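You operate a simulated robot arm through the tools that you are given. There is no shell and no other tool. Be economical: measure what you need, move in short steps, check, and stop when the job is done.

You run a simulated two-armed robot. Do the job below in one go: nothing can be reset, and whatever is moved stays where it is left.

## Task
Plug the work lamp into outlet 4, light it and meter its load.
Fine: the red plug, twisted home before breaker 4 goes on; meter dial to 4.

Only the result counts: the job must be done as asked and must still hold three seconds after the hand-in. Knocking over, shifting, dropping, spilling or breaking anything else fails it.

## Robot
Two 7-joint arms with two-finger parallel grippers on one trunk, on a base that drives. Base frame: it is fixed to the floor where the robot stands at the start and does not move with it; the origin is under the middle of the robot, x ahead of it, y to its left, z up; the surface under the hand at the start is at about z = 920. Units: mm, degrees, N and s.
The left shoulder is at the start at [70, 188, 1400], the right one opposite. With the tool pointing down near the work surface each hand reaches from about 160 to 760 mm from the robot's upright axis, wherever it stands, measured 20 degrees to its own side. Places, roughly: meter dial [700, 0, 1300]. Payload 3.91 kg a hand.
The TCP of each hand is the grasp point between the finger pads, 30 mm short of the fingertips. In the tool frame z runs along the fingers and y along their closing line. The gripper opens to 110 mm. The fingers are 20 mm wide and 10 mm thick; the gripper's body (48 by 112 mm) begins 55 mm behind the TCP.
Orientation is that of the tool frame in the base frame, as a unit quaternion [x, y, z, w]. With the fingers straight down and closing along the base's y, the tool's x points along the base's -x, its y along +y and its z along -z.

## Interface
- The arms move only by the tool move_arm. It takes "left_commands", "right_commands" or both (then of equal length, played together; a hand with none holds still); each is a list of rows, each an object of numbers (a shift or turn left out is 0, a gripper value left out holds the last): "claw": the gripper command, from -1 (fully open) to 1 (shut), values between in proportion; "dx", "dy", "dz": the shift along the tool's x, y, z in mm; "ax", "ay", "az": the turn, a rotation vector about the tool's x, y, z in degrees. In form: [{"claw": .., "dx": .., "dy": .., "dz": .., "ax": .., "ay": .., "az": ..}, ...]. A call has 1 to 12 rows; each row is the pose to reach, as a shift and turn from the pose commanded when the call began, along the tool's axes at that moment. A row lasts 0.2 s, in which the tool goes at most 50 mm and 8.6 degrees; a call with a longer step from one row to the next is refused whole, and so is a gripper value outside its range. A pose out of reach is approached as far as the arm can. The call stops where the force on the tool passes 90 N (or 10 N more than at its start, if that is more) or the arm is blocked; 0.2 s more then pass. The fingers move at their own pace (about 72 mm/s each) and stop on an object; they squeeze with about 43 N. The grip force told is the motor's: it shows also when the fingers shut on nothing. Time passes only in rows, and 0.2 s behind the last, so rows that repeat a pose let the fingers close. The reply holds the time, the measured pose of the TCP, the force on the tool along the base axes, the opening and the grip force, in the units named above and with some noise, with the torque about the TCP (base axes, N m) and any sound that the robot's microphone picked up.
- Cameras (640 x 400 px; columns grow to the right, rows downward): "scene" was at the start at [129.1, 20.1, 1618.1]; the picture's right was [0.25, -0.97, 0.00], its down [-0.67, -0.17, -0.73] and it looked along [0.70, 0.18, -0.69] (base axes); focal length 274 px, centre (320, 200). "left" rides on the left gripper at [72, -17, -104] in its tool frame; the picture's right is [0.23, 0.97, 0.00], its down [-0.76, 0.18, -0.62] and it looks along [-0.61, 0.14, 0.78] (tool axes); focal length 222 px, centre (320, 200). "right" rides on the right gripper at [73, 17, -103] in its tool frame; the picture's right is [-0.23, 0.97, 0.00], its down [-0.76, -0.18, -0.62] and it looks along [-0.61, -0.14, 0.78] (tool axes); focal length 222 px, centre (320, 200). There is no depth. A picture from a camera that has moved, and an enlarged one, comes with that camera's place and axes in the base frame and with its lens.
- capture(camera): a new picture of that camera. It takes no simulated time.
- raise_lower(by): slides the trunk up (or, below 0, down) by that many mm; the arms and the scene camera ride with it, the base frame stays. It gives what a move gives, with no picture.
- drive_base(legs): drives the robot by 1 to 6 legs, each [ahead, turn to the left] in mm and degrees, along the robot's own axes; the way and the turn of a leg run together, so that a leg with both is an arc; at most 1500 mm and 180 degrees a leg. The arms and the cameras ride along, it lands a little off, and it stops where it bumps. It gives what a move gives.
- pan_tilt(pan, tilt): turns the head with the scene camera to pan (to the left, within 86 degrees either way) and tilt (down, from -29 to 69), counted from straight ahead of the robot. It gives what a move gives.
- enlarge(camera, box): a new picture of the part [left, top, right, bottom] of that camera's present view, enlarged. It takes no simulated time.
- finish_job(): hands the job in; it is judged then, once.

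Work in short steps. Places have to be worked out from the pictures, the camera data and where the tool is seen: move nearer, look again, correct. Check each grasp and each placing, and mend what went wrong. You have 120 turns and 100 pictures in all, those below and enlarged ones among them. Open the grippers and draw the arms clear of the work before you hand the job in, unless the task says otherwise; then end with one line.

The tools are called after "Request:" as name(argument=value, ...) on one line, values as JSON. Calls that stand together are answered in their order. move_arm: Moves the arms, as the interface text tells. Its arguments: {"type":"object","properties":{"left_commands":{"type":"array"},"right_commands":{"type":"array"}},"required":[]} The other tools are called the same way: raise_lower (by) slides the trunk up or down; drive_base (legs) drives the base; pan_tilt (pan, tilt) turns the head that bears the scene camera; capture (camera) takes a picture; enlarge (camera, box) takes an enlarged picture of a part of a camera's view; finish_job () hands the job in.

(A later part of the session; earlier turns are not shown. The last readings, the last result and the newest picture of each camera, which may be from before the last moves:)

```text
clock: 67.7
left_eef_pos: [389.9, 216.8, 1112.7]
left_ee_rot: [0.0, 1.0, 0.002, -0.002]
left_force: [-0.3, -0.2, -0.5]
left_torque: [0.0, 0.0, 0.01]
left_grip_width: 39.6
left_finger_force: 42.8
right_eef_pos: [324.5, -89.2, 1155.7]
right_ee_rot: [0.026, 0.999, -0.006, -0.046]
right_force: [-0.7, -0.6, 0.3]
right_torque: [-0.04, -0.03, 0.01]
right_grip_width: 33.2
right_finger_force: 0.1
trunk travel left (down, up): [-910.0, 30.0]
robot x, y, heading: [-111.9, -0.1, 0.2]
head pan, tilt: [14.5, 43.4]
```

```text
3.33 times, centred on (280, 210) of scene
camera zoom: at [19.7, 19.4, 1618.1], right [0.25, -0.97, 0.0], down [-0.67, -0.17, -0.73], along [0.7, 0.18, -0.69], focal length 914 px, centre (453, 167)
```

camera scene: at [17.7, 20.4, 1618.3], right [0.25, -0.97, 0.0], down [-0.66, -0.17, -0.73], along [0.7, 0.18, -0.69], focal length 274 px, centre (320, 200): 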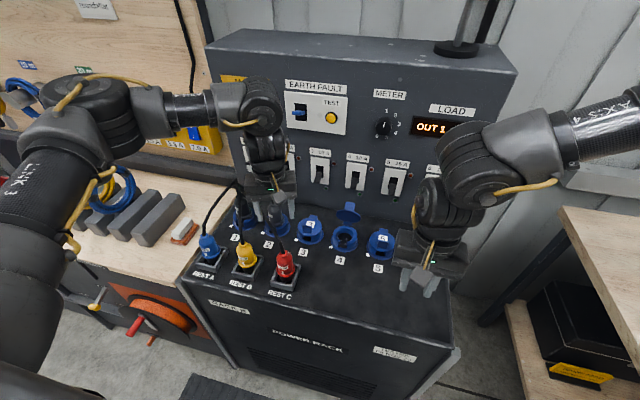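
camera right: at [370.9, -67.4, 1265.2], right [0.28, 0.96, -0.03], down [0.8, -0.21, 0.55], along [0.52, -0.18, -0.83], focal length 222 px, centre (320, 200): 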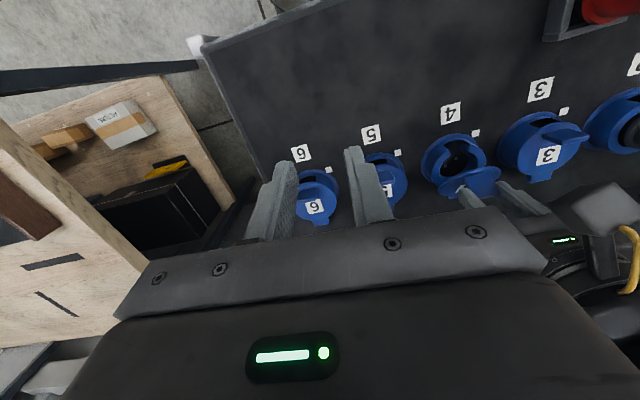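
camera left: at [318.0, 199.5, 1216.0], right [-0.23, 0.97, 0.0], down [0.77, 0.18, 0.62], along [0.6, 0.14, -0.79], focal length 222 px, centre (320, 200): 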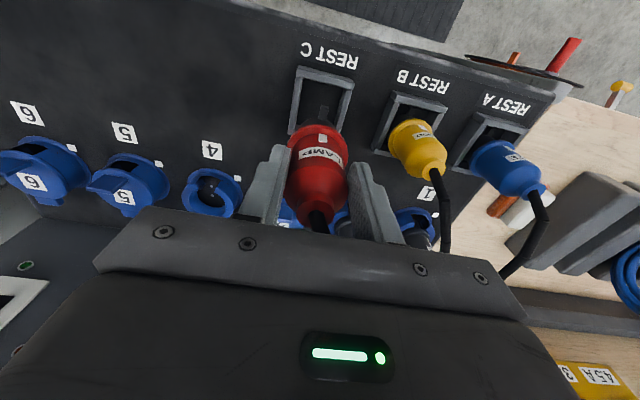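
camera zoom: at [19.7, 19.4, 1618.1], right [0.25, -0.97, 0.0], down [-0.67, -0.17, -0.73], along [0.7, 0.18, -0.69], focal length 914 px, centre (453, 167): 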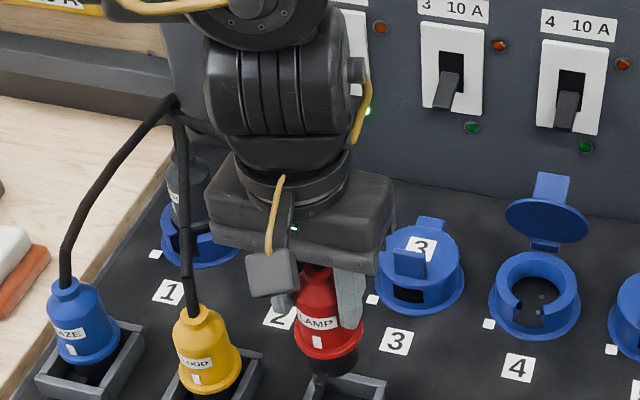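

The plug is out of its rest. I carry it level to above socket 4.

Request:
move_arm(left_commands=[{"dx": -25, "dy": -20}, {"dx": -55, "dy": -45}, {"dx": -85, "dy": -68}, {"dx": -115, "dy": -91}, {"dx": -145, "dy": -115}, {"dx": -174, "dy": -137}, {"dx": -174, "dy": -137}])

Request:
capture(camera="left")

Request:
enlarge(camera="scene", box=[270, 140, 430, 260])

```text
clock: 69.2
left_eef_pos: [564.1, 81.0, 1112.3]
left_ee_rot: [0.001, 1.0, 0.0, -0.003]
left_force: [0.0, -0.6, -1.2]
left_torque: [-0.01, 0.05, 0.0]
left_grip_width: 39.9
left_finger_force: 43.0
left hand out of reach, approached as far as the arm can: row 6
right_eef_pos: [323.2, -87.9, 1155.4]
right_ee_rot: [0.027, 0.999, -0.006, -0.046]
right_force: [-0.1, 1.0, 0.3]
right_torque: [-0.03, -0.02, 0.01]
right_grip_width: 33.1
right_finger_force: 0.0
trunk travel left (down, up): [-910.0, 30.0]
robot x, y, heading: [-110.7, -1.5, 0.3]
head pan, tilt: [14.5, 43.4]
```

```text
37 pictures are left
camera left: at [490.8, 63.8, 1215.2], right [-0.23, 0.97, 0.0], down [0.76, 0.18, 0.62], along [0.6, 0.14, -0.78], focal length 222 px, centre (320, 200)
```

left: 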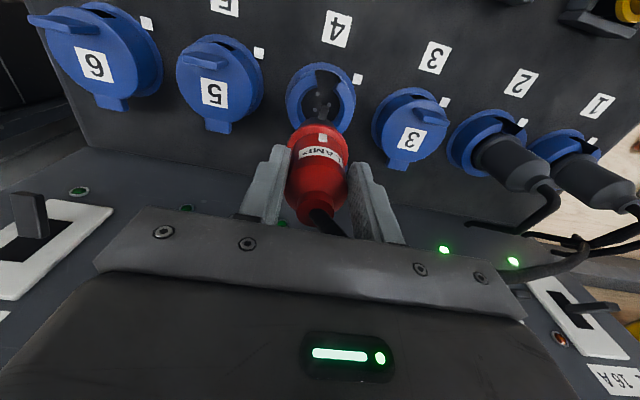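

```text
3.33 times, centred on (350, 200) of scene
camera zoom: at [18.8, 21.4, 1618.2], right [0.25, -0.97, 0.0], down [-0.66, -0.17, -0.73], along [0.7, 0.18, -0.69], focal length 914 px, centre (220, 200)
```

zoom: 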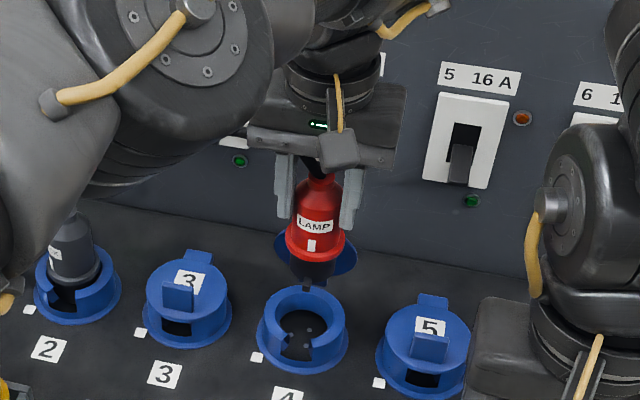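

The plug axis seems ~6 mm nearer the robot than the TCP. I shift +5 mm x and lower to just above the collar, then check.

Request:
move_arm(left_commands=[{"dx": -5, "dy": -1, "dz": 15}, {"dx": -5, "dy": -1, "dz": 35}, {"dx": -5, "dy": -1, "dz": 52}, {"dx": -5, "dy": -1, "dz": 52}])

Request:
enlarge(camera="left", box=[220, 40, 420, 240])

Request:
enlarge(camera="scene", box=[310, 170, 410, 245])

```text
clock: 70.2
left_eef_pos: [567.1, 75.7, 1061.4]
left_ee_rot: [0.0, 1.0, 0.001, -0.002]
left_force: [-0.3, -0.1, -1.8]
left_torque: [-0.02, 0.03, 0.03]
left_grip_width: 38.4
left_finger_force: 42.8
right_eef_pos: [319.8, -90.3, 1155.5]
right_ee_rot: [0.027, 0.999, -0.005, -0.044]
right_force: [0.0, 0.4, 0.3]
right_torque: [0.02, -0.03, -0.03]
right_grip_width: 32.9
right_finger_force: 0.0
trunk travel left (down, up): [-910.0, 30.0]
robot x, y, heading: [-111.8, -3.0, 0.0]
head pan, tilt: [14.5, 43.4]
```

```text
2.00 times, centred on (320, 140) of left
camera zoom: at [494.2, 59.7, 1163.6], right [-0.23, 0.97, 0.0], down [0.76, 0.18, 0.62], along [0.6, 0.14, -0.78], focal length 444 px, centre (320, 320)
```

zoom: 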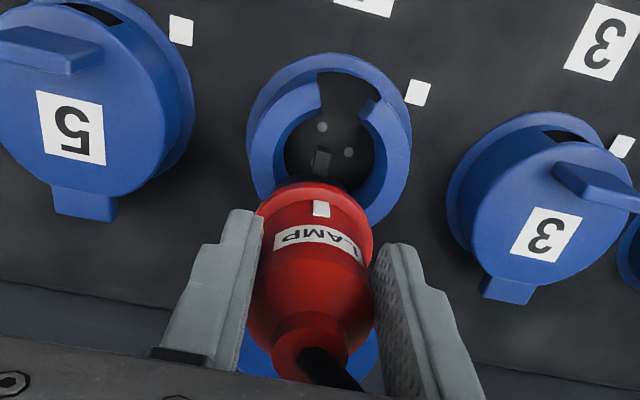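

```text
5.33 times, centred on (360, 208) of scene
camera zoom: at [16.0, 17.9, 1618.4], right [0.25, -0.97, 0.0], down [-0.66, -0.17, -0.73], along [0.7, 0.18, -0.69], focal length 1462 px, centre (107, 160)
```

zoom: 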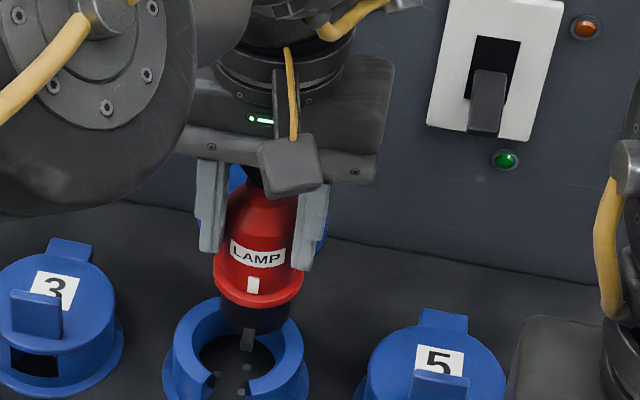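

The plug is centred in x but about 6–7 mm to the right (y≈73 vs 80), with its key toward the slot. I correct y and lower 10 mm more.

Request:
move_arm(left_commands=[{"dy": 3.5}, {"dy": 6.5}, {"dy": 6.5, "dz": 5}, {"dy": 6.5, "dz": 10}, {"dy": 6.5, "dz": 10}])

Request:
enlarge(camera="left", box=[220, 40, 420, 240])

Request:
enlarge(camera="scene", box=[310, 170, 410, 245])

```text
clock: 71.5
left_eef_pos: [567.7, 83.5, 1053.6]
left_ee_rot: [0.0, 1.0, 0.001, 0.001]
left_force: [2.1, -1.8, 19.2]
left_torque: [0.2, -0.58, 0.0]
left_grip_width: 38.6
left_finger_force: 42.7
right_eef_pos: [319.9, -89.4, 1155.6]
right_ee_rot: [0.027, 0.999, -0.005, -0.045]
right_force: [0.6, 0.0, 0.4]
right_torque: [-0.03, 0.0, 0.0]
right_grip_width: 33.2
right_finger_force: 0.1
trunk travel left (down, up): [-910.0, 30.0]
robot x, y, heading: [-110.1, -0.7, 0.4]
head pan, tilt: [14.5, 43.4]
```

```text
2.00 times, centred on (320, 140) of left
camera zoom: at [495.1, 66.3, 1155.9], right [-0.23, 0.97, 0.0], down [0.76, 0.18, 0.62], along [0.61, 0.14, -0.78], focal length 444 px, centre (320, 320)
```

zoom: 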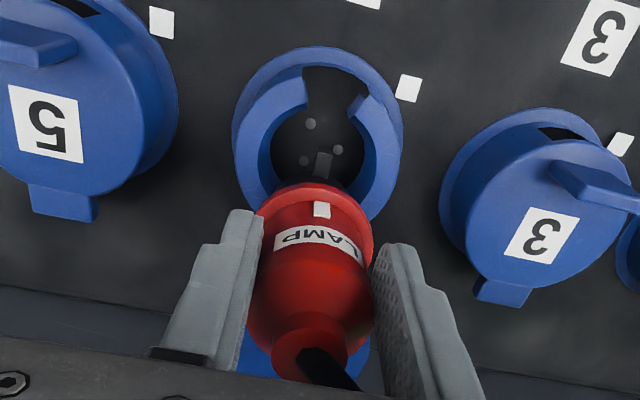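

```text
5.33 times, centred on (360, 208) of scene
camera zoom: at [16.4, 18.0, 1618.7], right [0.25, -0.97, 0.0], down [-0.66, -0.17, -0.73], along [0.7, 0.18, -0.69], focal length 1462 px, centre (107, 160)
```

zoom: 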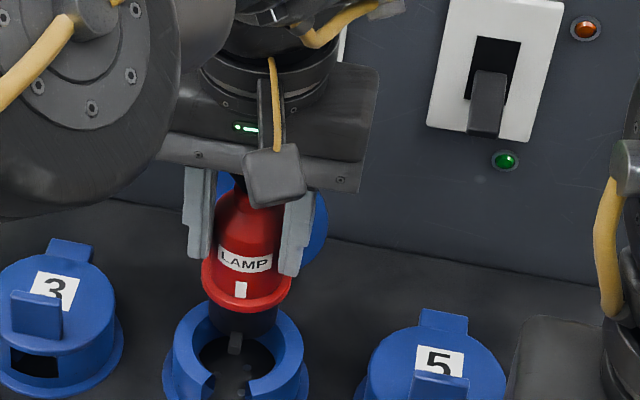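

There is 19 N of upward contact at the rear of the collar, so the plug is about 5 mm too far forward. I lift, shift 5 mm back and lower again.

Request:
move_arm(left_commands=[{"dz": -6}, {"dx": 5, "dy": -0.5, "dz": -6}, {"dx": 5, "dy": -0.5, "dz": 0}, {"dx": 5, "dy": -0.5, "dz": 6}, {"dx": 5, "dy": -0.5, "dz": 10}, {"dx": 5, "dy": -0.5, "dz": 10}])

```text
clock: 72.8
left_eef_pos: [557.8, 83.5, 1043.2]
left_ee_rot: [0.001, 1.0, 0.001, 0.0]
left_force: [-12.7, -3.0, 34.9]
left_torque: [0.13, 0.04, 0.01]
left_grip_width: 36.4
left_finger_force: 42.9
right_eef_pos: [317.6, -89.8, 1157.0]
right_ee_rot: [0.026, 0.999, -0.005, -0.043]
right_force: [0.1, 0.3, -0.4]
right_torque: [-0.04, -0.01, 0.0]
right_grip_width: 33.0
right_finger_force: 0.1
trunk travel left (down, up): [-910.0, 30.0]
robot x, y, heading: [-111.1, -7.0, 0.3]
head pan, tilt: [14.5, 43.4]
```

The grip width shrinks (36.4), so the plug may be slipping in the fingers. I look before pressing more.

Request:
enlarge(camera="left", box=[220, 40, 420, 240])

Request:
enlarge(camera="scene", box=[310, 170, 410, 245])

```text
2.00 times, centred on (320, 140) of left
camera zoom: at [484.4, 65.8, 1145.8], right [-0.23, 0.97, 0.0], down [0.76, 0.18, 0.62], along [0.61, 0.14, -0.78], focal length 444 px, centre (320, 320)
```

zoom: 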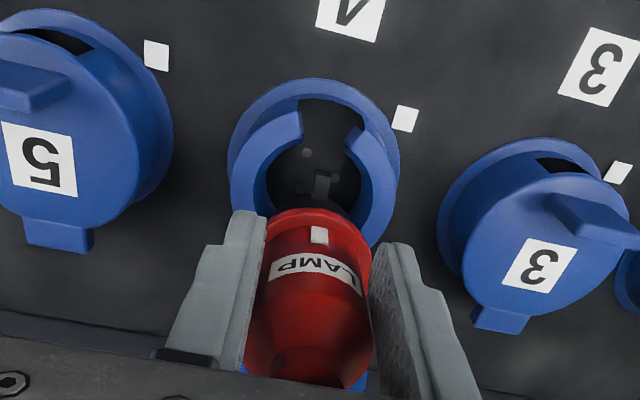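

```text
5.33 times, centred on (360, 208) of scene
camera zoom: at [10.8, 17.7, 1618.8], right [0.25, -0.97, 0.0], down [-0.66, -0.17, -0.73], along [0.71, 0.18, -0.68], focal length 1462 px, centre (107, 160)
```

zoom: 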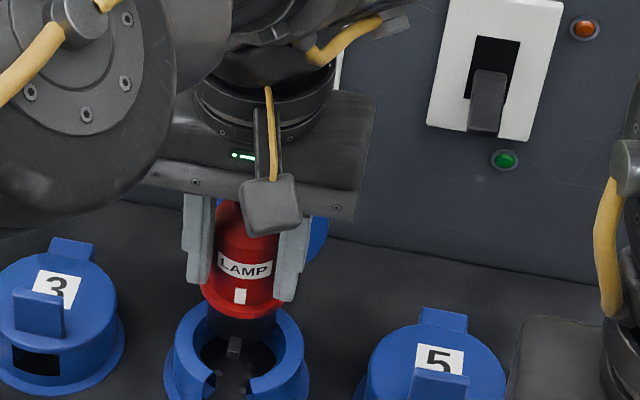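

The plug hardly moved with the hand's last shift, so it slid forward in the grip. I lift 25 mm clear and inspect the plug's seat in the fingers.

Request:
move_arm(left_commands=[{"dz": -8}, {"dz": -16}, {"dz": -30}, {"dz": -40}, {"dz": -40}])

Request:
enlarge(camera="left", box=[220, 40, 420, 240])

Request:
enlarge(camera="scene", box=[310, 150, 410, 235])

```text
clock: 74.0
left_eef_pos: [565.1, 84.2, 1078.7]
left_ee_rot: [0.0, 1.0, 0.0, -0.004]
left_force: [-0.3, -1.2, -1.8]
left_torque: [-0.03, 0.03, 0.02]
left_grip_width: 36.3
left_finger_force: 43.3
right_eef_pos: [323.3, -89.4, 1154.3]
right_ee_rot: [0.027, 0.999, -0.004, -0.046]
right_force: [-0.6, -0.9, -0.4]
right_torque: [0.01, 0.01, 0.0]
right_grip_width: 32.8
right_finger_force: 0.2
trunk travel left (down, up): [-910.0, 30.0]
robot x, y, heading: [-110.2, -1.7, -0.2]
head pan, tilt: [14.5, 43.4]
```

```text
2.00 times, centred on (320, 140) of left
camera zoom: at [492.0, 66.9, 1182.2], right [-0.23, 0.97, 0.0], down [0.77, 0.18, 0.62], along [0.6, 0.14, -0.79], focal length 444 px, centre (320, 320)
```

zoom: 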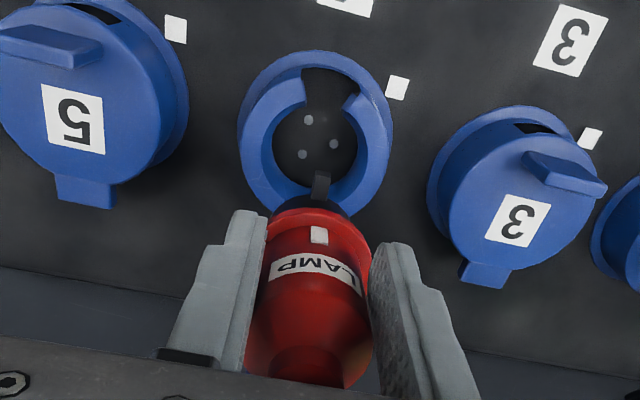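

```text
4.71 times, centred on (360, 192) of scene
camera zoom: at [19.8, 19.2, 1618.0], right [0.25, -0.97, 0.0], down [-0.67, -0.17, -0.73], along [0.7, 0.18, -0.69], focal length 1290 px, centre (132, 235)
```

zoom: 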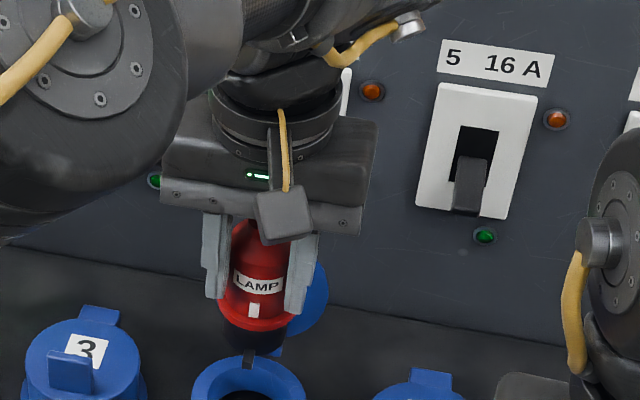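

The pictures and the shrinking grip width agree that the plug's axis sits ~18–20 mm ahead of the finger centre, so I gripped it off-centre. I shift the hand back 21 mm so the plug hangs over the hole and verify.

Request:
move_arm(left_commands=[{"dx": 7, "dy": -1}, {"dx": 14, "dy": -2}, {"dx": 21, "dy": -2.5}, {"dx": 21, "dy": -2.5}, {"dx": 21, "dy": -2.5, "dz": 12}, {"dx": 21, "dy": -2.5, "dz": 12}])

Request:
enlarge(camera="left", box=[220, 40, 420, 240])

Request:
enlarge(camera="scene", box=[310, 160, 410, 245])

```text
clock: 75.5
left_eef_pos: [541.8, 82.0, 1068.1]
left_ee_rot: [0.0, 1.0, 0.001, -0.003]
left_force: [0.4, -0.3, -1.5]
left_torque: [0.0, 0.04, -0.02]
left_grip_width: 36.3
left_finger_force: 43.3
right_eef_pos: [321.6, -89.4, 1154.8]
right_ee_rot: [0.027, 0.999, -0.005, -0.045]
right_force: [0.2, 0.0, -0.2]
right_torque: [0.01, -0.02, 0.0]
right_grip_width: 32.8
right_finger_force: 0.1
trunk travel left (down, up): [-910.0, 30.0]
robot x, y, heading: [-111.4, 0.3, 0.1]
head pan, tilt: [14.5, 43.4]
```

```text
2.00 times, centred on (320, 140) of left
camera zoom: at [470.6, 64.4, 1170.7], right [-0.23, 0.97, 0.0], down [0.77, 0.18, 0.62], along [0.6, 0.14, -0.79], focal length 444 px, centre (320, 320)
```

zoom: 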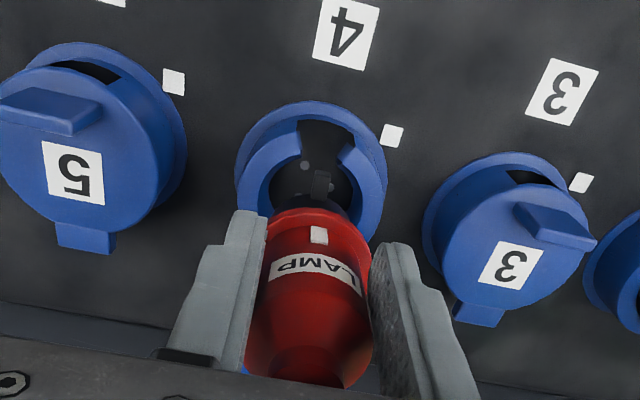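

```text
4.71 times, centred on (360, 202) of scene
camera zoom: at [19.2, 19.2, 1618.1], right [0.25, -0.97, 0.0], down [-0.66, -0.17, -0.73], along [0.7, 0.18, -0.69], focal length 1290 px, centre (132, 188)
```

zoom: 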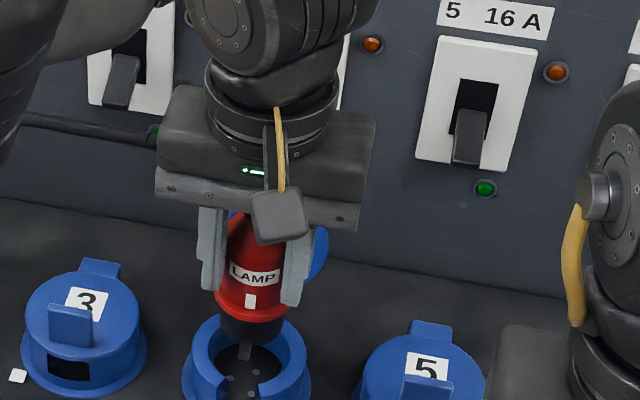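

Now the key, base and ring line up in both views. I lower 26 mm gently.

Request:
move_arm(left_commands=[{"dz": 8}, {"dz": 15}, {"dz": 20}, {"dz": 24}, {"dz": 28}, {"dz": 28}])

Request:
enlarge(camera="left", box=[220, 40, 420, 240])

Request:
enlarge(camera="scene", box=[310, 160, 410, 245])

```text
clock: 76.8
left_eef_pos: [542.1, 81.1, 1037.8]
left_ee_rot: [0.0, 1.0, 0.002, -0.003]
left_force: [0.8, -0.1, -2.2]
left_torque: [-0.01, 0.03, 0.01]
left_grip_width: 36.1
left_finger_force: 43.1
right_eef_pos: [321.3, -89.1, 1155.4]
right_ee_rot: [0.027, 0.999, -0.005, -0.047]
right_force: [-0.6, 0.7, 0.1]
right_torque: [-0.05, -0.02, -0.01]
right_grip_width: 32.9
right_finger_force: 0.0
trunk travel left (down, up): [-910.0, 30.0]
robot x, y, heading: [-104.9, -3.4, 0.3]
head pan, tilt: [14.5, 43.4]
```

```text
2.00 times, centred on (320, 140) of left
camera zoom: at [470.6, 63.9, 1141.2], right [-0.23, 0.97, 0.0], down [0.77, 0.18, 0.62], along [0.6, 0.14, -0.79], focal length 444 px, centre (320, 320)
```

zoom: 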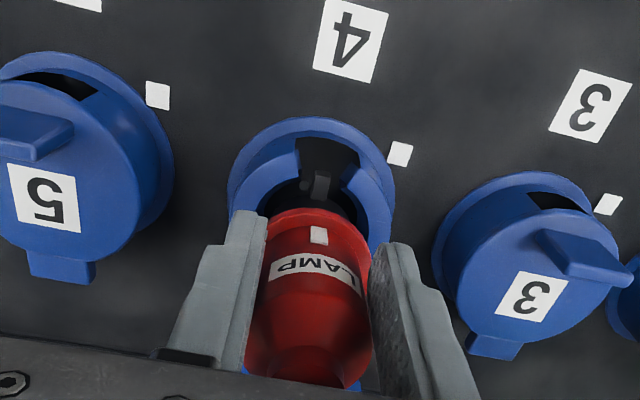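

```text
4.71 times, centred on (360, 202) of scene
camera zoom: at [19.3, 18.9, 1618.1], right [0.25, -0.97, 0.0], down [-0.66, -0.17, -0.73], along [0.7, 0.18, -0.69], focal length 1290 px, centre (132, 188)
```

zoom: 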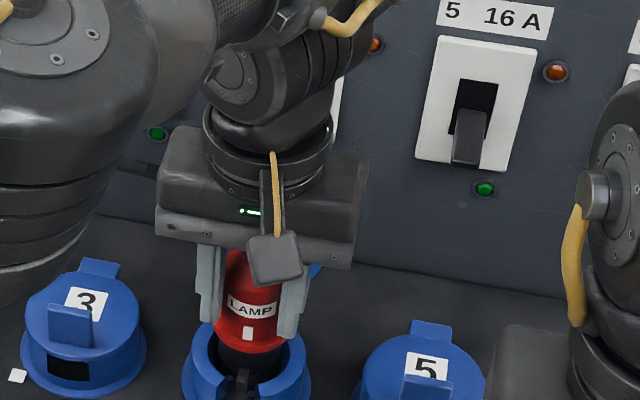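

The base enters the hole freely with no force. I keep lowering until it resists.

Request:
move_arm(left_commands=[{"dz": 4}, {"dz": 8}, {"dz": 12}, {"dz": 16}, {"dz": 20}, {"dz": 20}])

Request:
enlarge(camera="scene", box=[310, 160, 410, 245])

```text
clock: 78.2
left_eef_pos: [543.0, 80.5, 1020.3]
left_ee_rot: [0.0, 1.0, 0.0, -0.003]
left_force: [-0.8, 0.4, -1.9]
left_torque: [0.0, 0.03, 0.02]
left_grip_width: 36.0
left_finger_force: 43.0
right_eef_pos: [322.6, -88.4, 1154.0]
right_ee_rot: [0.026, 0.999, -0.005, -0.046]
right_force: [0.6, 0.5, -0.9]
right_torque: [-0.01, -0.02, -0.01]
right_grip_width: 33.0
right_finger_force: 0.0
trunk travel left (down, up): [-910.0, 30.0]
robot x, y, heading: [-111.8, -4.4, 0.1]
head pan, tilt: [14.5, 43.4]
```

```text
4.71 times, centred on (360, 202) of scene
camera zoom: at [19.4, 19.0, 1618.1], right [0.25, -0.97, 0.0], down [-0.66, -0.17, -0.73], along [0.7, 0.18, -0.69], focal length 1290 px, centre (132, 188)
```

zoom: 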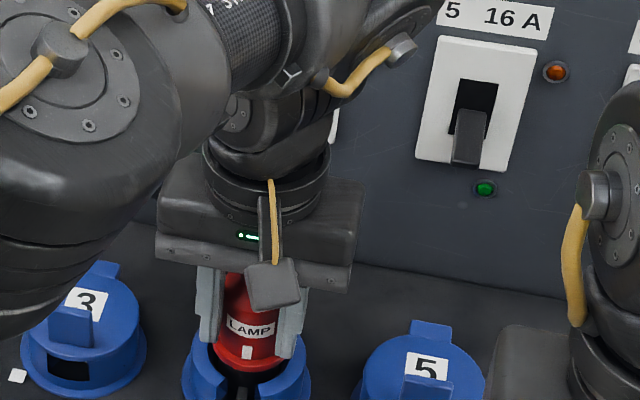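

Still free and entering. Another 14 mm.

Request:
move_arm(left_commands=[{"dz": 3}, {"dz": 6}, {"dz": 9}, {"dz": 12}, {"dz": 15}, {"dz": 15}])

Request:
enlarge(camera="scene", box=[310, 160, 410, 245])

```text
clock: 79.7
left_eef_pos: [540.9, 81.3, 1002.9]
left_ee_rot: [0.0, 1.0, 0.001, -0.007]
left_force: [-6.0, 0.5, -1.1]
left_torque: [0.04, 0.19, 0.03]
left_grip_width: 0.0
left_finger_force: 37.9
right_eef_pos: [323.9, -88.8, 1154.2]
right_ee_rot: [0.026, 0.999, -0.005, -0.047]
right_force: [0.6, 0.1, -0.3]
right_torque: [0.01, 0.0, -0.02]
right_grip_width: 32.9
right_finger_force: 0.0
trunk travel left (down, up): [-910.0, 30.0]
robot x, y, heading: [-110.1, -6.4, -0.1]
head pan, tilt: [14.5, 43.4]
```

```text
4.71 times, centred on (360, 202) of scene
camera zoom: at [20.5, 19.2, 1617.7], right [0.25, -0.97, 0.0], down [-0.67, -0.17, -0.73], along [0.7, 0.18, -0.69], focal length 1290 px, centre (132, 188)
```

zoom: 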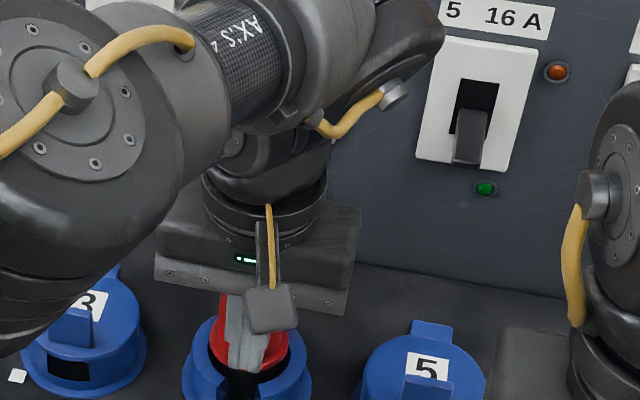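

The plug slipped out of the grip but seems to stand in the socket. I back the fingers off 25 mm and look.

Request:
move_arm(left_commands=[{"dx": 8}, {"dx": 16}, {"dx": 25}, {"dx": 25, "dz": -40}, {"dx": 25, "dz": -60}])

Request:
capture(camera="left")

Request:
enlarge(camera="scene", box=[310, 160, 410, 245])

```text
clock: 80.8
left_eef_pos: [516.1, 79.3, 1063.9]
left_ee_rot: [0.001, 1.0, 0.001, -0.003]
left_force: [-0.4, 0.0, 0.6]
left_torque: [0.02, -0.01, 0.03]
left_grip_width: 0.1
left_finger_force: 37.4
right_eef_pos: [322.1, -89.3, 1154.6]
right_ee_rot: [0.027, 0.999, -0.005, -0.045]
right_force: [0.5, 0.0, 0.4]
right_torque: [0.0, -0.02, -0.02]
right_grip_width: 32.9
right_finger_force: 0.0
trunk travel left (down, up): [-910.0, 30.0]
robot x, y, heading: [-108.0, -3.9, 0.2]
head pan, tilt: [14.5, 43.4]
```

```text
21 pictures are left
camera left: at [444.0, 61.8, 1167.8], right [-0.23, 0.97, 0.0], down [0.77, 0.18, 0.62], along [0.6, 0.14, -0.79], focal length 222 px, centre (320, 200)
```

left: 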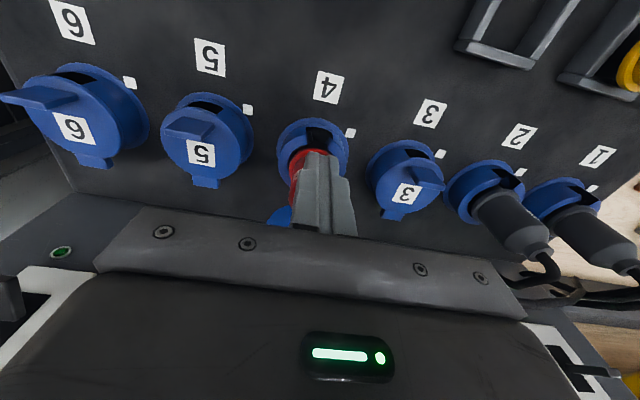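

```text
4.71 times, centred on (360, 202) of scene
camera zoom: at [18.8, 18.6, 1618.1], right [0.25, -0.97, 0.0], down [-0.66, -0.17, -0.73], along [0.7, 0.18, -0.69], focal length 1290 px, centre (132, 188)
```

zoom: 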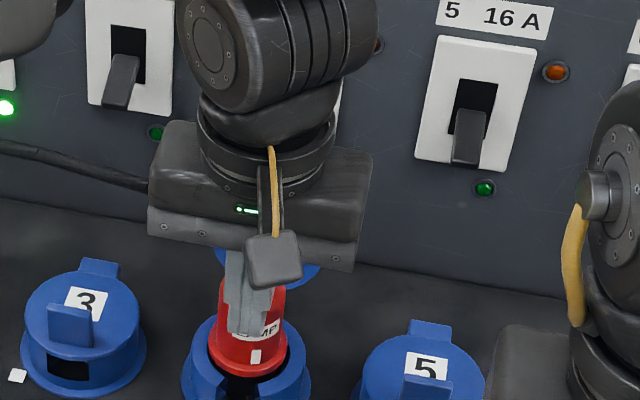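

The plug stands in the socket, mark to the front. I rise, open, and centre the hand on the socket axis (562, 80) for a proper regrasp. Pictures are now scarce.

Request:
move_arm(left_commands=[{"dz": -25}, {"dz": -50}, {"dz": -50, "dx": -15, "claw": -0.25}, {"dz": -50, "dx": -30, "dy": 1}, {"dz": -50, "dx": -46, "dy": 1}, {"dz": -50, "dx": -46, "dy": 1}, {"dz": -30, "dx": -46, "dy": 1}, {"dz": -30, "dx": -46, "dy": 1}])

Request:
enlarge(camera="left", box=[220, 40, 420, 240])

```text
clock: 82.7
left_eef_pos: [566.1, 79.9, 1095.7]
left_ee_rot: [0.0, 1.0, 0.001, -0.003]
left_force: [0.0, 0.3, 0.1]
left_torque: [-0.02, 0.02, -0.02]
left_grip_width: 68.9
left_finger_force: 0.1
right_eef_pos: [322.5, -90.6, 1155.8]
right_ee_rot: [0.026, 0.999, -0.005, -0.045]
right_force: [-0.1, -0.2, -0.1]
right_torque: [0.03, 0.02, 0.05]
right_grip_width: 33.1
right_finger_force: 0.1
trunk travel left (down, up): [-910.0, 30.0]
robot x, y, heading: [-111.8, -1.2, 0.2]
head pan, tilt: [14.5, 43.4]
```

```text
2.00 times, centred on (320, 140) of left
camera zoom: at [492.5, 62.1, 1198.1], right [-0.23, 0.97, 0.0], down [0.76, 0.18, 0.62], along [0.6, 0.14, -0.78], focal length 444 px, centre (320, 320)
```

zoom: 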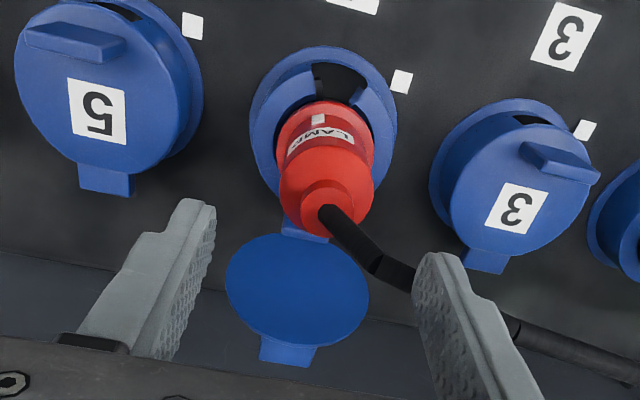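

Clear view: the plug stands keyed in the socket, cable passing just ahead of the left finger. I lower to z≈1004 with a narrower opening and close.

Request:
move_arm(left_commands=[{"claw": -0.05, "dy": 2, "dz": 20}, {"dy": 2, "dz": 45}, {"dy": 2, "dz": 70}, {"dy": 2, "dz": 91}, {"dy": 2, "dz": 91}, {"dy": 2, "dz": 91, "claw": 1}, {"dy": 2, "dz": 91, "claw": 1}, {"dy": 2, "dz": 91, "claw": 1}])

Request:
enlarge(camera="left", box=[220, 40, 420, 240])

```text
clock: 84.5
left_eef_pos: [560.3, 82.9, 1004.3]
left_ee_rot: [0.0, 1.0, 0.001, -0.003]
left_force: [-0.1, 0.0, 0.1]
left_torque: [-0.02, 0.01, 0.01]
left_grip_width: 40.5
left_finger_force: 42.9
left hand out of reach, approached as far as the arm can: row 4, 5
right_eef_pos: [323.0, -88.9, 1153.4]
right_ee_rot: [0.027, 0.999, -0.005, -0.047]
right_force: [-0.2, -0.1, 0.2]
right_torque: [-0.01, 0.01, 0.04]
right_grip_width: 33.2
right_finger_force: 0.1
trunk travel left (down, up): [-910.0, 30.0]
robot x, y, heading: [-112.0, 0.4, 0.2]
head pan, tilt: [14.5, 43.4]
```

```text
2.00 times, centred on (320, 140) of left
camera zoom: at [487.9, 65.8, 1106.8], right [-0.23, 0.97, 0.0], down [0.77, 0.18, 0.62], along [0.6, 0.14, -0.79], focal length 444 px, centre (320, 320)
```

zoom: 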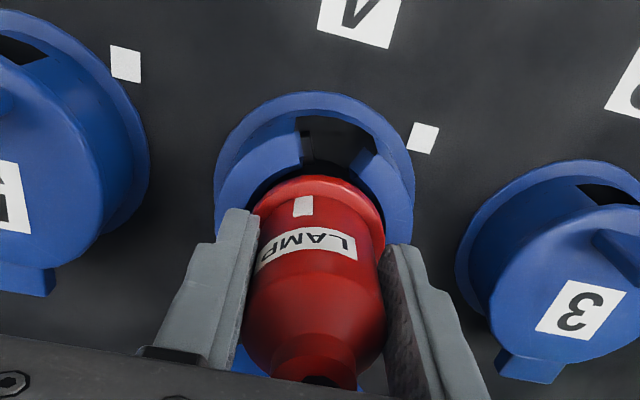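

Centred grip (40.5 mm) and the key is in the slot. I push down gently to seat it.

Request:
move_arm(left_commands=[{"dz": 3}, {"dz": 6}, {"dz": 9}, {"dz": 12}, {"dz": 12}])

```text
clock: 85.7
left_eef_pos: [553.7, 81.2, 999.6]
left_ee_rot: [0.0, 1.0, 0.002, 0.001]
left_force: [8.1, 0.4, 40.1]
left_torque: [-0.03, -0.4, 0.14]
left_grip_width: 40.4
left_finger_force: 42.9
left hand out of reach, approached as far as the arm can: row 1, 2, 3, 4, 5
right_eef_pos: [320.1, -90.1, 1157.4]
right_ee_rot: [0.027, 0.999, -0.005, -0.045]
right_force: [-0.4, -0.2, 0.4]
right_torque: [0.04, -0.02, -0.02]
right_grip_width: 33.0
right_finger_force: 0.1
trunk travel left (down, up): [-910.0, 30.0]
robot x, y, heading: [-113.3, 0.6, 0.1]
head pan, tilt: [14.5, 43.4]
```

The arm is at full stretch down here. I release, rise, and drive the base 75 mm forward for a better posture.

Request:
move_arm(left_commands=[{"dz": -6}, {"dz": -6, "claw": -0.1}, {"dz": -6, "claw": -0.1}, {"dz": -30}, {"dz": -65}, {"dz": -100}, {"dz": -115}, {"dz": -115}])

Request:
drive_base(legs=[[75, 0]])

```text
clock: 87.5
left_eef_pos: [555.6, 81.5, 1106.9]
left_ee_rot: [0.0, 1.0, 0.002, -0.003]
left_force: [-0.9, 0.7, -0.4]
left_torque: [-0.01, -0.01, 0.0]
left_grip_width: 60.7
left_finger_force: 0.1
right_eef_pos: [323.3, -88.0, 1154.9]
right_ee_rot: [0.027, 0.999, -0.005, -0.046]
right_force: [-0.5, -0.2, 0.1]
right_torque: [-0.01, 0.0, -0.04]
right_grip_width: 33.3
right_finger_force: 0.0
trunk travel left (down, up): [-910.0, 30.0]
robot x, y, heading: [-111.7, -1.9, 0.2]
head pan, tilt: [14.5, 43.4]
```

```text
clock: 88.5
left_eef_pos: [618.5, 78.0, 1116.4]
left_ee_rot: [0.002, 1.0, 0.001, 0.005]
left_force: [-0.9, -0.4, 0.4]
left_torque: [0.01, -0.04, -0.02]
left_grip_width: 60.5
left_finger_force: 0.1
right_eef_pos: [382.2, -90.1, 1161.6]
right_ee_rot: [0.026, 0.999, -0.004, -0.038]
right_force: [-0.7, -0.2, 0.5]
right_torque: [-0.01, -0.01, 0.04]
right_grip_width: 33.2
right_finger_force: 0.1
trunk travel left (down, up): [-910.0, 30.0]
robot x, y, heading: [-35.9, -3.8, 0.2]
head pan, tilt: [14.5, 43.4]
```

Base is forward at x=-36. A null move shows where the commanded hand pose is now.

Request:
move_arm(left_commands=[{"dz": 0}, {"dz": 0}])

Request:
enlarge(camera="left", box=[220, 40, 420, 240])

```text
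clock: 89.1
left_eef_pos: [627.2, 78.6, 1112.6]
left_ee_rot: [0.0, 1.0, 0.0, 0.001]
left_force: [-0.6, -0.4, 0.2]
left_torque: [-0.02, -0.04, 0.0]
left_grip_width: 60.5
left_finger_force: 0.0
right_eef_pos: [390.3, -90.5, 1157.4]
right_ee_rot: [0.026, 0.999, -0.004, -0.043]
right_force: [0.5, -0.3, -0.5]
right_torque: [0.02, -0.02, -0.02]
right_grip_width: 32.7
right_finger_force: 0.0
trunk travel left (down, up): [-910.0, 30.0]
robot x, y, heading: [-35.9, -2.3, 0.0]
head pan, tilt: [14.5, 43.4]
```

```text
2.00 times, centred on (320, 140) of left
camera zoom: at [553.9, 62.3, 1214.6], right [-0.23, 0.97, 0.0], down [0.76, 0.18, 0.62], along [0.61, 0.14, -0.78], focal length 444 px, centre (320, 320)
```

zoom: 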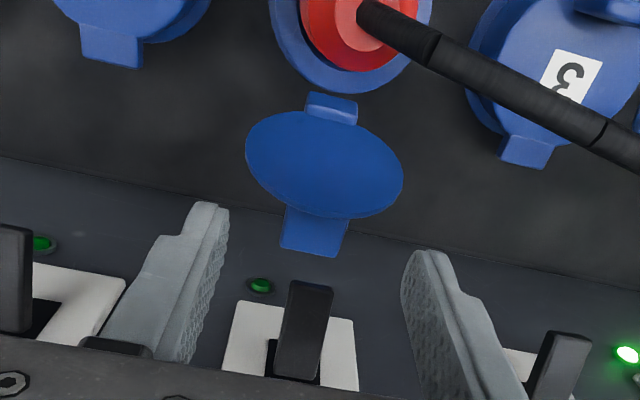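

The hand moved with the base, straddling breaker 4's toggle without touching. I pull back to x≈563 and descend over the plug again, then close.

Request:
move_arm(left_commands=[{"dx": 22, "dy": 1}, {"dx": 44, "dy": 2}, {"dx": 64, "dy": 3}, {"dx": 64, "dy": 3, "dz": 30}, {"dx": 64, "dy": 3, "dz": 60}, {"dx": 64, "dy": 3, "dz": 90}, {"dx": 64, "dy": 3, "dz": 107}, {"dx": 64, "dy": 3, "dz": 107}, {"dx": 64, "dy": 3, "dz": 107, "claw": 1}, {"dx": 64, "dy": 3, "dz": 107, "claw": 1}, {"dx": 64, "dy": 3, "dz": 107, "claw": 1}])

Request:
enlarge(camera="left", box=[220, 40, 420, 240])

```text
clock: 91.5
left_eef_pos: [566.6, 83.2, 1001.2]
left_ee_rot: [0.001, 1.0, 0.0, -0.001]
left_force: [0.5, -0.6, 0.3]
left_torque: [-0.06, -0.04, 0.03]
left_grip_width: 40.1
left_finger_force: 42.8
right_eef_pos: [393.6, -88.9, 1157.1]
right_ee_rot: [0.026, 0.999, -0.005, -0.044]
right_force: [0.2, -0.8, 0.0]
right_torque: [-0.02, 0.02, 0.0]
right_grip_width: 33.0
right_finger_force: 0.0
trunk travel left (down, up): [-910.0, 30.0]
robot x, y, heading: [-32.1, 0.1, 0.0]
head pan, tilt: [14.5, 43.4]
```

```text
2.00 times, centred on (320, 140) of left
camera zoom: at [494.4, 66.3, 1105.0], right [-0.23, 0.97, 0.0], down [0.76, 0.18, 0.62], along [0.61, 0.14, -0.78], focal length 444 px, centre (320, 320)
```

zoom: 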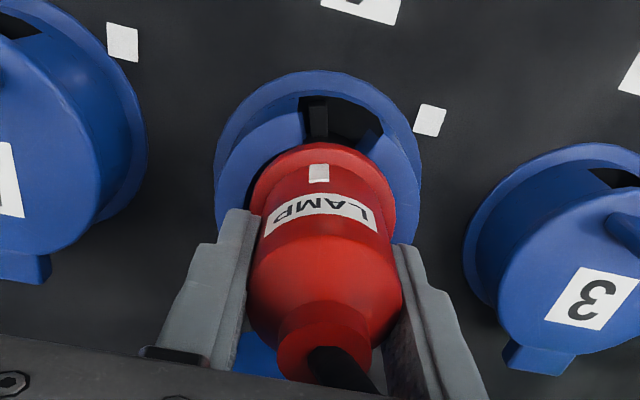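

Centred grip again (40.1 mm), key visible inside the slot. Now I rotate it 8° toward slot centre and push down to seat.

Request:
move_arm(left_commands=[{"az": 6}, {"az": 12}, {"az": 12, "dz": 4}, {"az": 12, "dz": 8}, {"az": 12, "dz": 12}, {"az": 12, "dz": 12}])

```text
clock: 92.9
left_eef_pos: [564.9, 81.4, 997.4]
left_ee_rot: [0.105, 0.994, 0.001, 0.003]
left_force: [2.7, -0.7, 41.7]
left_torque: [0.01, -0.03, -0.06]
left_grip_width: 40.3
left_finger_force: 43.2
right_eef_pos: [390.0, -89.4, 1159.7]
right_ee_rot: [0.026, 0.999, -0.005, -0.043]
right_force: [-0.4, 0.3, 0.4]
right_torque: [-0.03, 0.02, -0.03]
right_grip_width: 33.1
right_finger_force: 0.1
trunk travel left (down, up): [-910.0, 30.0]
robot x, y, heading: [-38.0, -3.6, 0.2]
head pan, tilt: [14.5, 43.4]
```

It resists at 42 N with no side torque. I check how deep it sits.

Request:
enlarge(camera="left", box=[220, 40, 420, 240])

```text
2.00 times, centred on (320, 140) of left
camera zoom: at [489.3, 79.9, 1098.2], right [-0.02, 1.0, 0.0], down [0.78, 0.01, 0.63], along [0.63, 0.01, -0.78], focal length 444 px, centre (320, 320)
```

zoom: 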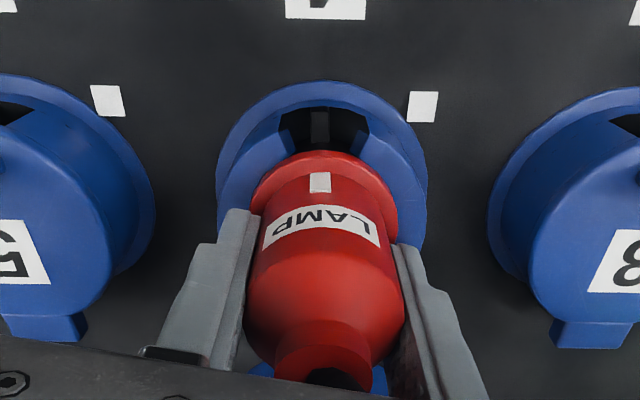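

The key is centred in the slot. With the downward push held, I twist clockwise toward the white mark and watch torque and sound.

Request:
move_arm(left_commands=[{"az": 6}, {"az": 12}, {"az": 18}, {"az": 24}, {"az": 30}, {"az": 36}, {"az": 42}, {"az": 48}, {"az": 48}])

Request:
capture(camera="left")

```text
clock: 94.9
left_eef_pos: [564.3, 80.8, 995.2]
left_ee_rot: [0.501, 0.865, 0.002, 0.003]
left_force: [4.0, -9.8, 38.0]
left_torque: [-0.4, 0.05, -0.01]
left_grip_width: 40.5
left_finger_force: 43.1
right_eef_pos: [390.6, -90.8, 1158.4]
right_ee_rot: [0.026, 0.999, -0.005, -0.042]
right_force: [0.4, 0.6, -0.6]
right_torque: [0.0, 0.0, -0.01]
right_grip_width: 33.0
right_finger_force: 0.2
trunk travel left (down, up): [-910.0, 30.0]
robot x, y, heading: [-36.2, -3.9, 0.3]
head pan, tilt: [14.5, 43.4]
```

```text
14 pictures are left
camera left: at [512.2, 134.1, 1097.3], right [0.73, 0.68, 0.0], down [0.53, -0.57, 0.63], along [0.43, -0.46, -0.78], focal length 222 px, centre (320, 200)
```

left: 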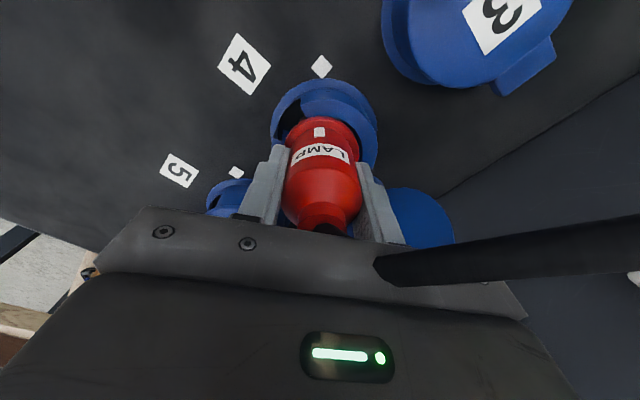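

The plug's mark now lines up with the white square and the key has gone under the collar. I twist a little further to feel for the end stop.

Request:
move_arm(left_commands=[{"az": 4}, {"az": 8}, {"az": 8}])

Request:
enlarge(camera="left", box=[220, 40, 420, 240])

```text
clock: 95.7
left_eef_pos: [562.5, 80.2, 996.0]
left_ee_rot: [0.561, 0.828, 0.003, 0.002]
left_force: [3.1, -11.6, 36.8]
left_torque: [-0.48, 0.08, 0.02]
left_grip_width: 40.1
left_finger_force: 43.0
right_eef_pos: [391.4, -91.5, 1158.1]
right_ee_rot: [0.026, 0.999, -0.005, -0.043]
right_force: [-0.4, 0.6, -0.2]
right_torque: [0.0, 0.01, 0.04]
right_grip_width: 32.9
right_finger_force: 0.1
trunk travel left (down, up): [-910.0, 30.0]
robot x, y, heading: [-35.4, 2.2, 0.2]
head pan, tilt: [14.5, 43.4]
```

```text
2.00 times, centred on (320, 140) of left
camera zoom: at [519.9, 140.7, 1097.2], right [0.82, 0.57, 0.0], down [0.45, -0.64, 0.62], along [0.36, -0.51, -0.78], focal length 444 px, centre (320, 320)
```

zoom: 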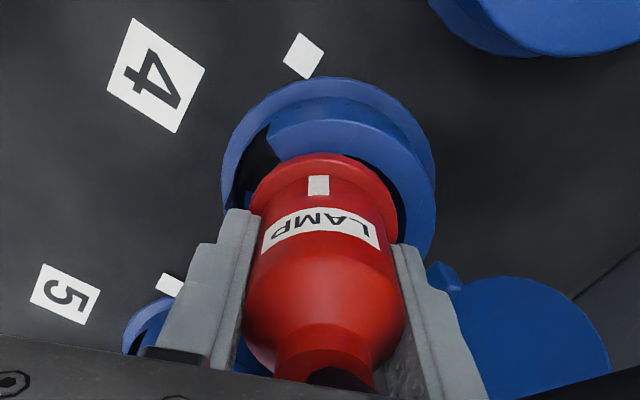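

It overshot the mark slightly with no stop felt, so I turn back 9° to the mark and then test with a gentle upward pull whether it is locked.

Request:
move_arm(left_commands=[{"az": -4.5}, {"az": -9}, {"az": -9}, {"az": -9, "dz": -5}, {"az": -9, "dz": -10}, {"az": -9, "dz": -14}, {"az": -9, "dz": -17}, {"az": -9, "dz": -17}])

```text
clock: 97.5
left_eef_pos: [568.2, 85.5, 1004.2]
left_ee_rot: [0.492, 0.87, -0.001, -0.006]
left_force: [-0.8, 0.0, -39.8]
left_torque: [0.12, 0.24, -0.02]
left_grip_width: 40.1
left_finger_force: 43.4
right_eef_pos: [399.6, -88.8, 1155.5]
right_ee_rot: [0.025, 0.999, -0.004, -0.045]
right_force: [-0.1, 0.1, -0.3]
right_torque: [-0.04, 0.01, 0.0]
right_grip_width: 33.3
right_finger_force: 0.1
trunk travel left (down, up): [-910.0, 30.0]
robot x, y, heading: [-39.7, -4.1, 0.3]
head pan, tilt: [14.5, 43.4]
```

Locked: 40 N of pull holds it. I relax, release and rise, then look.

Request:
move_arm(left_commands=[{"dz": 8}, {"dz": 8, "claw": 0.1}, {"dz": 8, "claw": 0.1}, {"dz": -15}, {"dz": -45}, {"dz": -80}, {"dz": -110}, {"dz": -110}])

Request:
capture(camera="left")

```text
clock: 99.3
left_eef_pos: [566.2, 82.8, 1118.1]
left_ee_rot: [0.492, 0.87, 0.0, -0.001]
left_force: [1.1, -0.5, -0.7]
left_torque: [0.01, 0.0, -0.01]
left_grip_width: 49.6
left_finger_force: 0.0
right_eef_pos: [393.9, -89.7, 1156.9]
right_ee_rot: [0.027, 0.999, -0.004, -0.044]
right_force: [0.8, 1.1, -0.1]
right_torque: [0.02, 0.01, -0.03]
right_grip_width: 33.1
right_finger_force: 0.1
trunk travel left (down, up): [-910.0, 30.0]
robot x, y, heading: [-33.8, -2.7, 0.1]
head pan, tilt: [14.5, 43.4]
```

```text
12 pictures are left
camera left: at [513.9, 136.6, 1220.2], right [0.72, 0.7, 0.0], down [0.55, -0.56, 0.62], along [0.43, -0.45, -0.78], focal length 222 px, centre (320, 200)
```

left: 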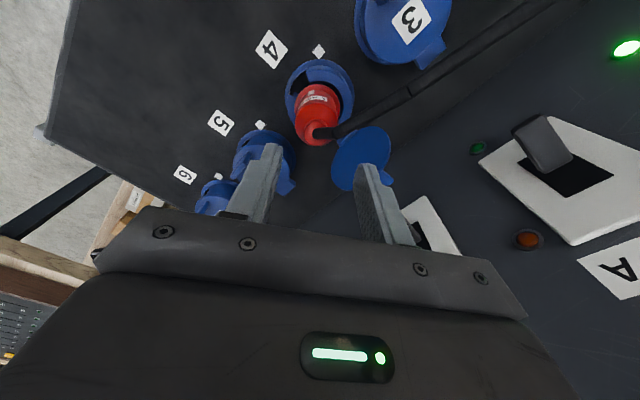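

The plug is seated with its mark at the white square. I raise the left hand and unwind its yaw, ready to go for breaker 4.

Request:
move_arm(left_commands=[{"dz": -20, "dx": 5, "dy": -8}, {"dz": -40, "dx": 10, "dy": -17, "az": -7.5}, {"dz": -60, "dx": 15, "dy": -25, "az": -15}, {"dz": -60, "dx": 21, "dy": -34, "az": -22.5}, {"dz": -60, "dx": 21, "dy": -34, "az": -30}, {"dz": -60, "dx": 21, "dy": -34, "az": -37.5}, {"dz": -60, "dx": 21, "dy": -34, "az": -45}, {"dz": -60, "dx": 21, "dy": -34, "az": -52.5}, {"dz": -60, "dx": 21, "dy": -34, "az": -59}, {"dz": -60, "dx": 21, "dy": -34, "az": -59}])

```text
clock: 101.5
left_eef_pos: [525.9, 84.2, 1178.8]
left_ee_rot: [0.001, 1.0, 0.0, -0.001]
left_force: [0.8, 0.2, -0.9]
left_torque: [0.02, -0.02, -0.02]
left_grip_width: 49.3
left_finger_force: 0.0
right_eef_pos: [394.1, -89.2, 1157.2]
right_ee_rot: [0.025, 0.999, -0.005, -0.044]
right_force: [0.4, -0.9, -0.4]
right_torque: [-0.02, -0.01, 0.0]
right_grip_width: 32.9
right_finger_force: 0.0
trunk travel left (down, up): [-910.0, 30.0]
robot x, y, heading: [-35.5, 1.0, 0.2]
head pan, tilt: [14.5, 43.4]
```

Now I pitch the hand 45° forward, staging at about (590, 80, 1140).

Request:
move_arm(left_commands=[{"claw": 0.3, "ay": -7.5, "dx": -8, "dy": -1}, {"ay": -15, "dx": -18, "dy": -2, "dz": 6}, {"ay": -22.5, "dx": -28, "dy": -3, "dz": 14}, {"ay": -30, "dx": -40, "dy": -4, "dz": 22}, {"ay": -37.5, "dx": -52, "dy": -4, "dz": 30}, {"ay": -45, "dx": -64, "dy": -4, "dz": 38}, {"ay": -45, "dx": -64, "dy": -4, "dz": 38}])

Request:
capture(camera="left")

```text
clock: 103.1
left_eef_pos: [589.9, 79.2, 1142.2]
left_ee_rot: [0.0, 0.924, 0.0, 0.383]
left_force: [-0.3, -0.9, 0.2]
left_torque: [0.03, 0.03, 0.01]
left_grip_width: 38.7
left_finger_force: 0.1
right_eef_pos: [394.0, -89.6, 1157.8]
right_ee_rot: [0.025, 0.999, -0.005, -0.043]
right_force: [0.6, 0.8, -0.5]
right_torque: [0.0, -0.02, 0.0]
right_grip_width: 32.7
right_finger_force: 0.1
trunk travel left (down, up): [-910.0, 30.0]
robot x, y, heading: [-33.2, 0.9, 0.2]
head pan, tilt: [14.5, 43.4]
```

```text
11 pictures are left
camera left: at [465.7, 61.8, 1161.7], right [-0.16, 0.97, -0.16], down [0.1, 0.18, 0.98], along [0.98, 0.14, -0.12], focal length 222 px, centre (320, 200)
```

left: 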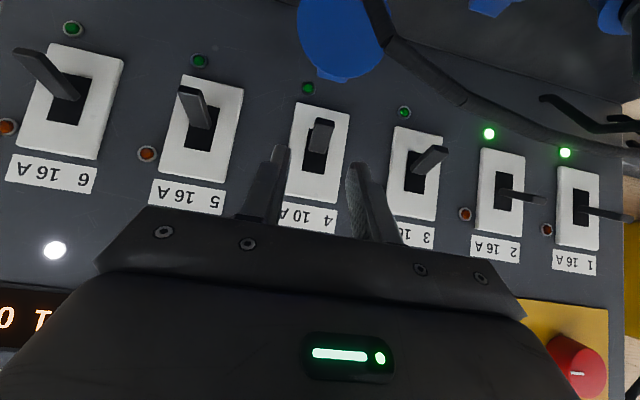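

Breaker 4's toggle tip is at about (650, 78, 1069). I slide the fingers along their axis so they straddle the tip and close.

Request:
move_arm(left_commands=[{"dx": 1, "dy": -1, "dz": 25}, {"dx": 3, "dy": -1, "dz": 50}, {"dx": 5, "dy": -1, "dz": 70}, {"dx": 5, "dy": -1, "dz": 83}, {"dx": 5, "dy": -1, "dz": 83, "claw": 1}, {"dx": 5, "dy": -1, "dz": 83, "claw": 1}, {"dx": 5, "dy": -1, "dz": 83, "claw": 1}])

```text
clock: 104.7
left_eef_pos: [644.4, 83.2, 1078.0]
left_ee_rot: [-0.001, 0.924, 0.001, 0.382]
left_force: [-2.6, 17.6, -2.0]
left_torque: [0.38, 0.1, 0.26]
left_grip_width: 17.5
left_finger_force: 45.0
right_eef_pos: [393.4, -85.4, 1157.2]
right_ee_rot: [0.026, 0.999, -0.007, -0.044]
right_force: [0.5, -1.0, 1.0]
right_torque: [-0.01, 0.02, 0.02]
right_grip_width: 32.9
right_finger_force: 0.1
trunk travel left (down, up): [-910.0, 30.0]
robot x, y, heading: [-35.4, 0.1, 0.1]
head pan, tilt: [14.5, 43.4]
```

The toggle is pinched (17.5 mm, near y≈84). I lift it through its arc.

Request:
move_arm(left_commands=[{"dy": 3, "dx": -4.5, "dz": -7}, {"dy": 3, "dx": -9, "dz": -13.5}, {"dy": 3, "dx": -17, "dz": -19}, {"dy": 3, "dx": -24, "dz": -24}, {"dy": 3, "dx": -29, "dz": -27}, {"dy": 3, "dx": -29, "dz": -27}])

Request:
capture(camera="scene")

```text
clock: 106.1
left_eef_pos: [648.3, 80.8, 1114.9]
left_ee_rot: [0.0, 0.925, 0.0, 0.379]
left_force: [-4.3, 3.0, -29.6]
left_torque: [0.11, 1.44, 0.19]
left_grip_width: 17.7
left_finger_force: 45.3
right_eef_pos: [396.7, -88.7, 1156.4]
right_ee_rot: [0.027, 0.999, -0.006, -0.046]
right_force: [-1.2, 0.4, 0.8]
right_torque: [0.02, 0.03, 0.02]
right_grip_width: 32.9
right_finger_force: 0.1
trunk travel left (down, up): [-910.0, 30.0]
robot x, y, heading: [-35.9, -1.3, 0.1]
head pan, tilt: [14.5, 43.4]
```

```text
10 pictures are left
camera scene: at [98.3, 20.4, 1617.7], right [0.25, -0.97, 0.0], down [-0.67, -0.17, -0.72], along [0.7, 0.18, -0.69], focal length 274 px, centre (320, 200)
```

scene: 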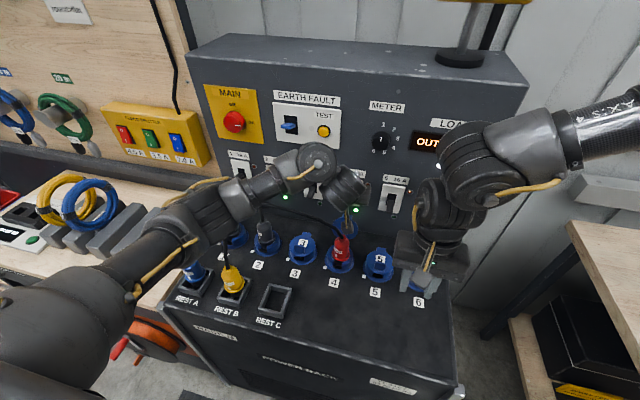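

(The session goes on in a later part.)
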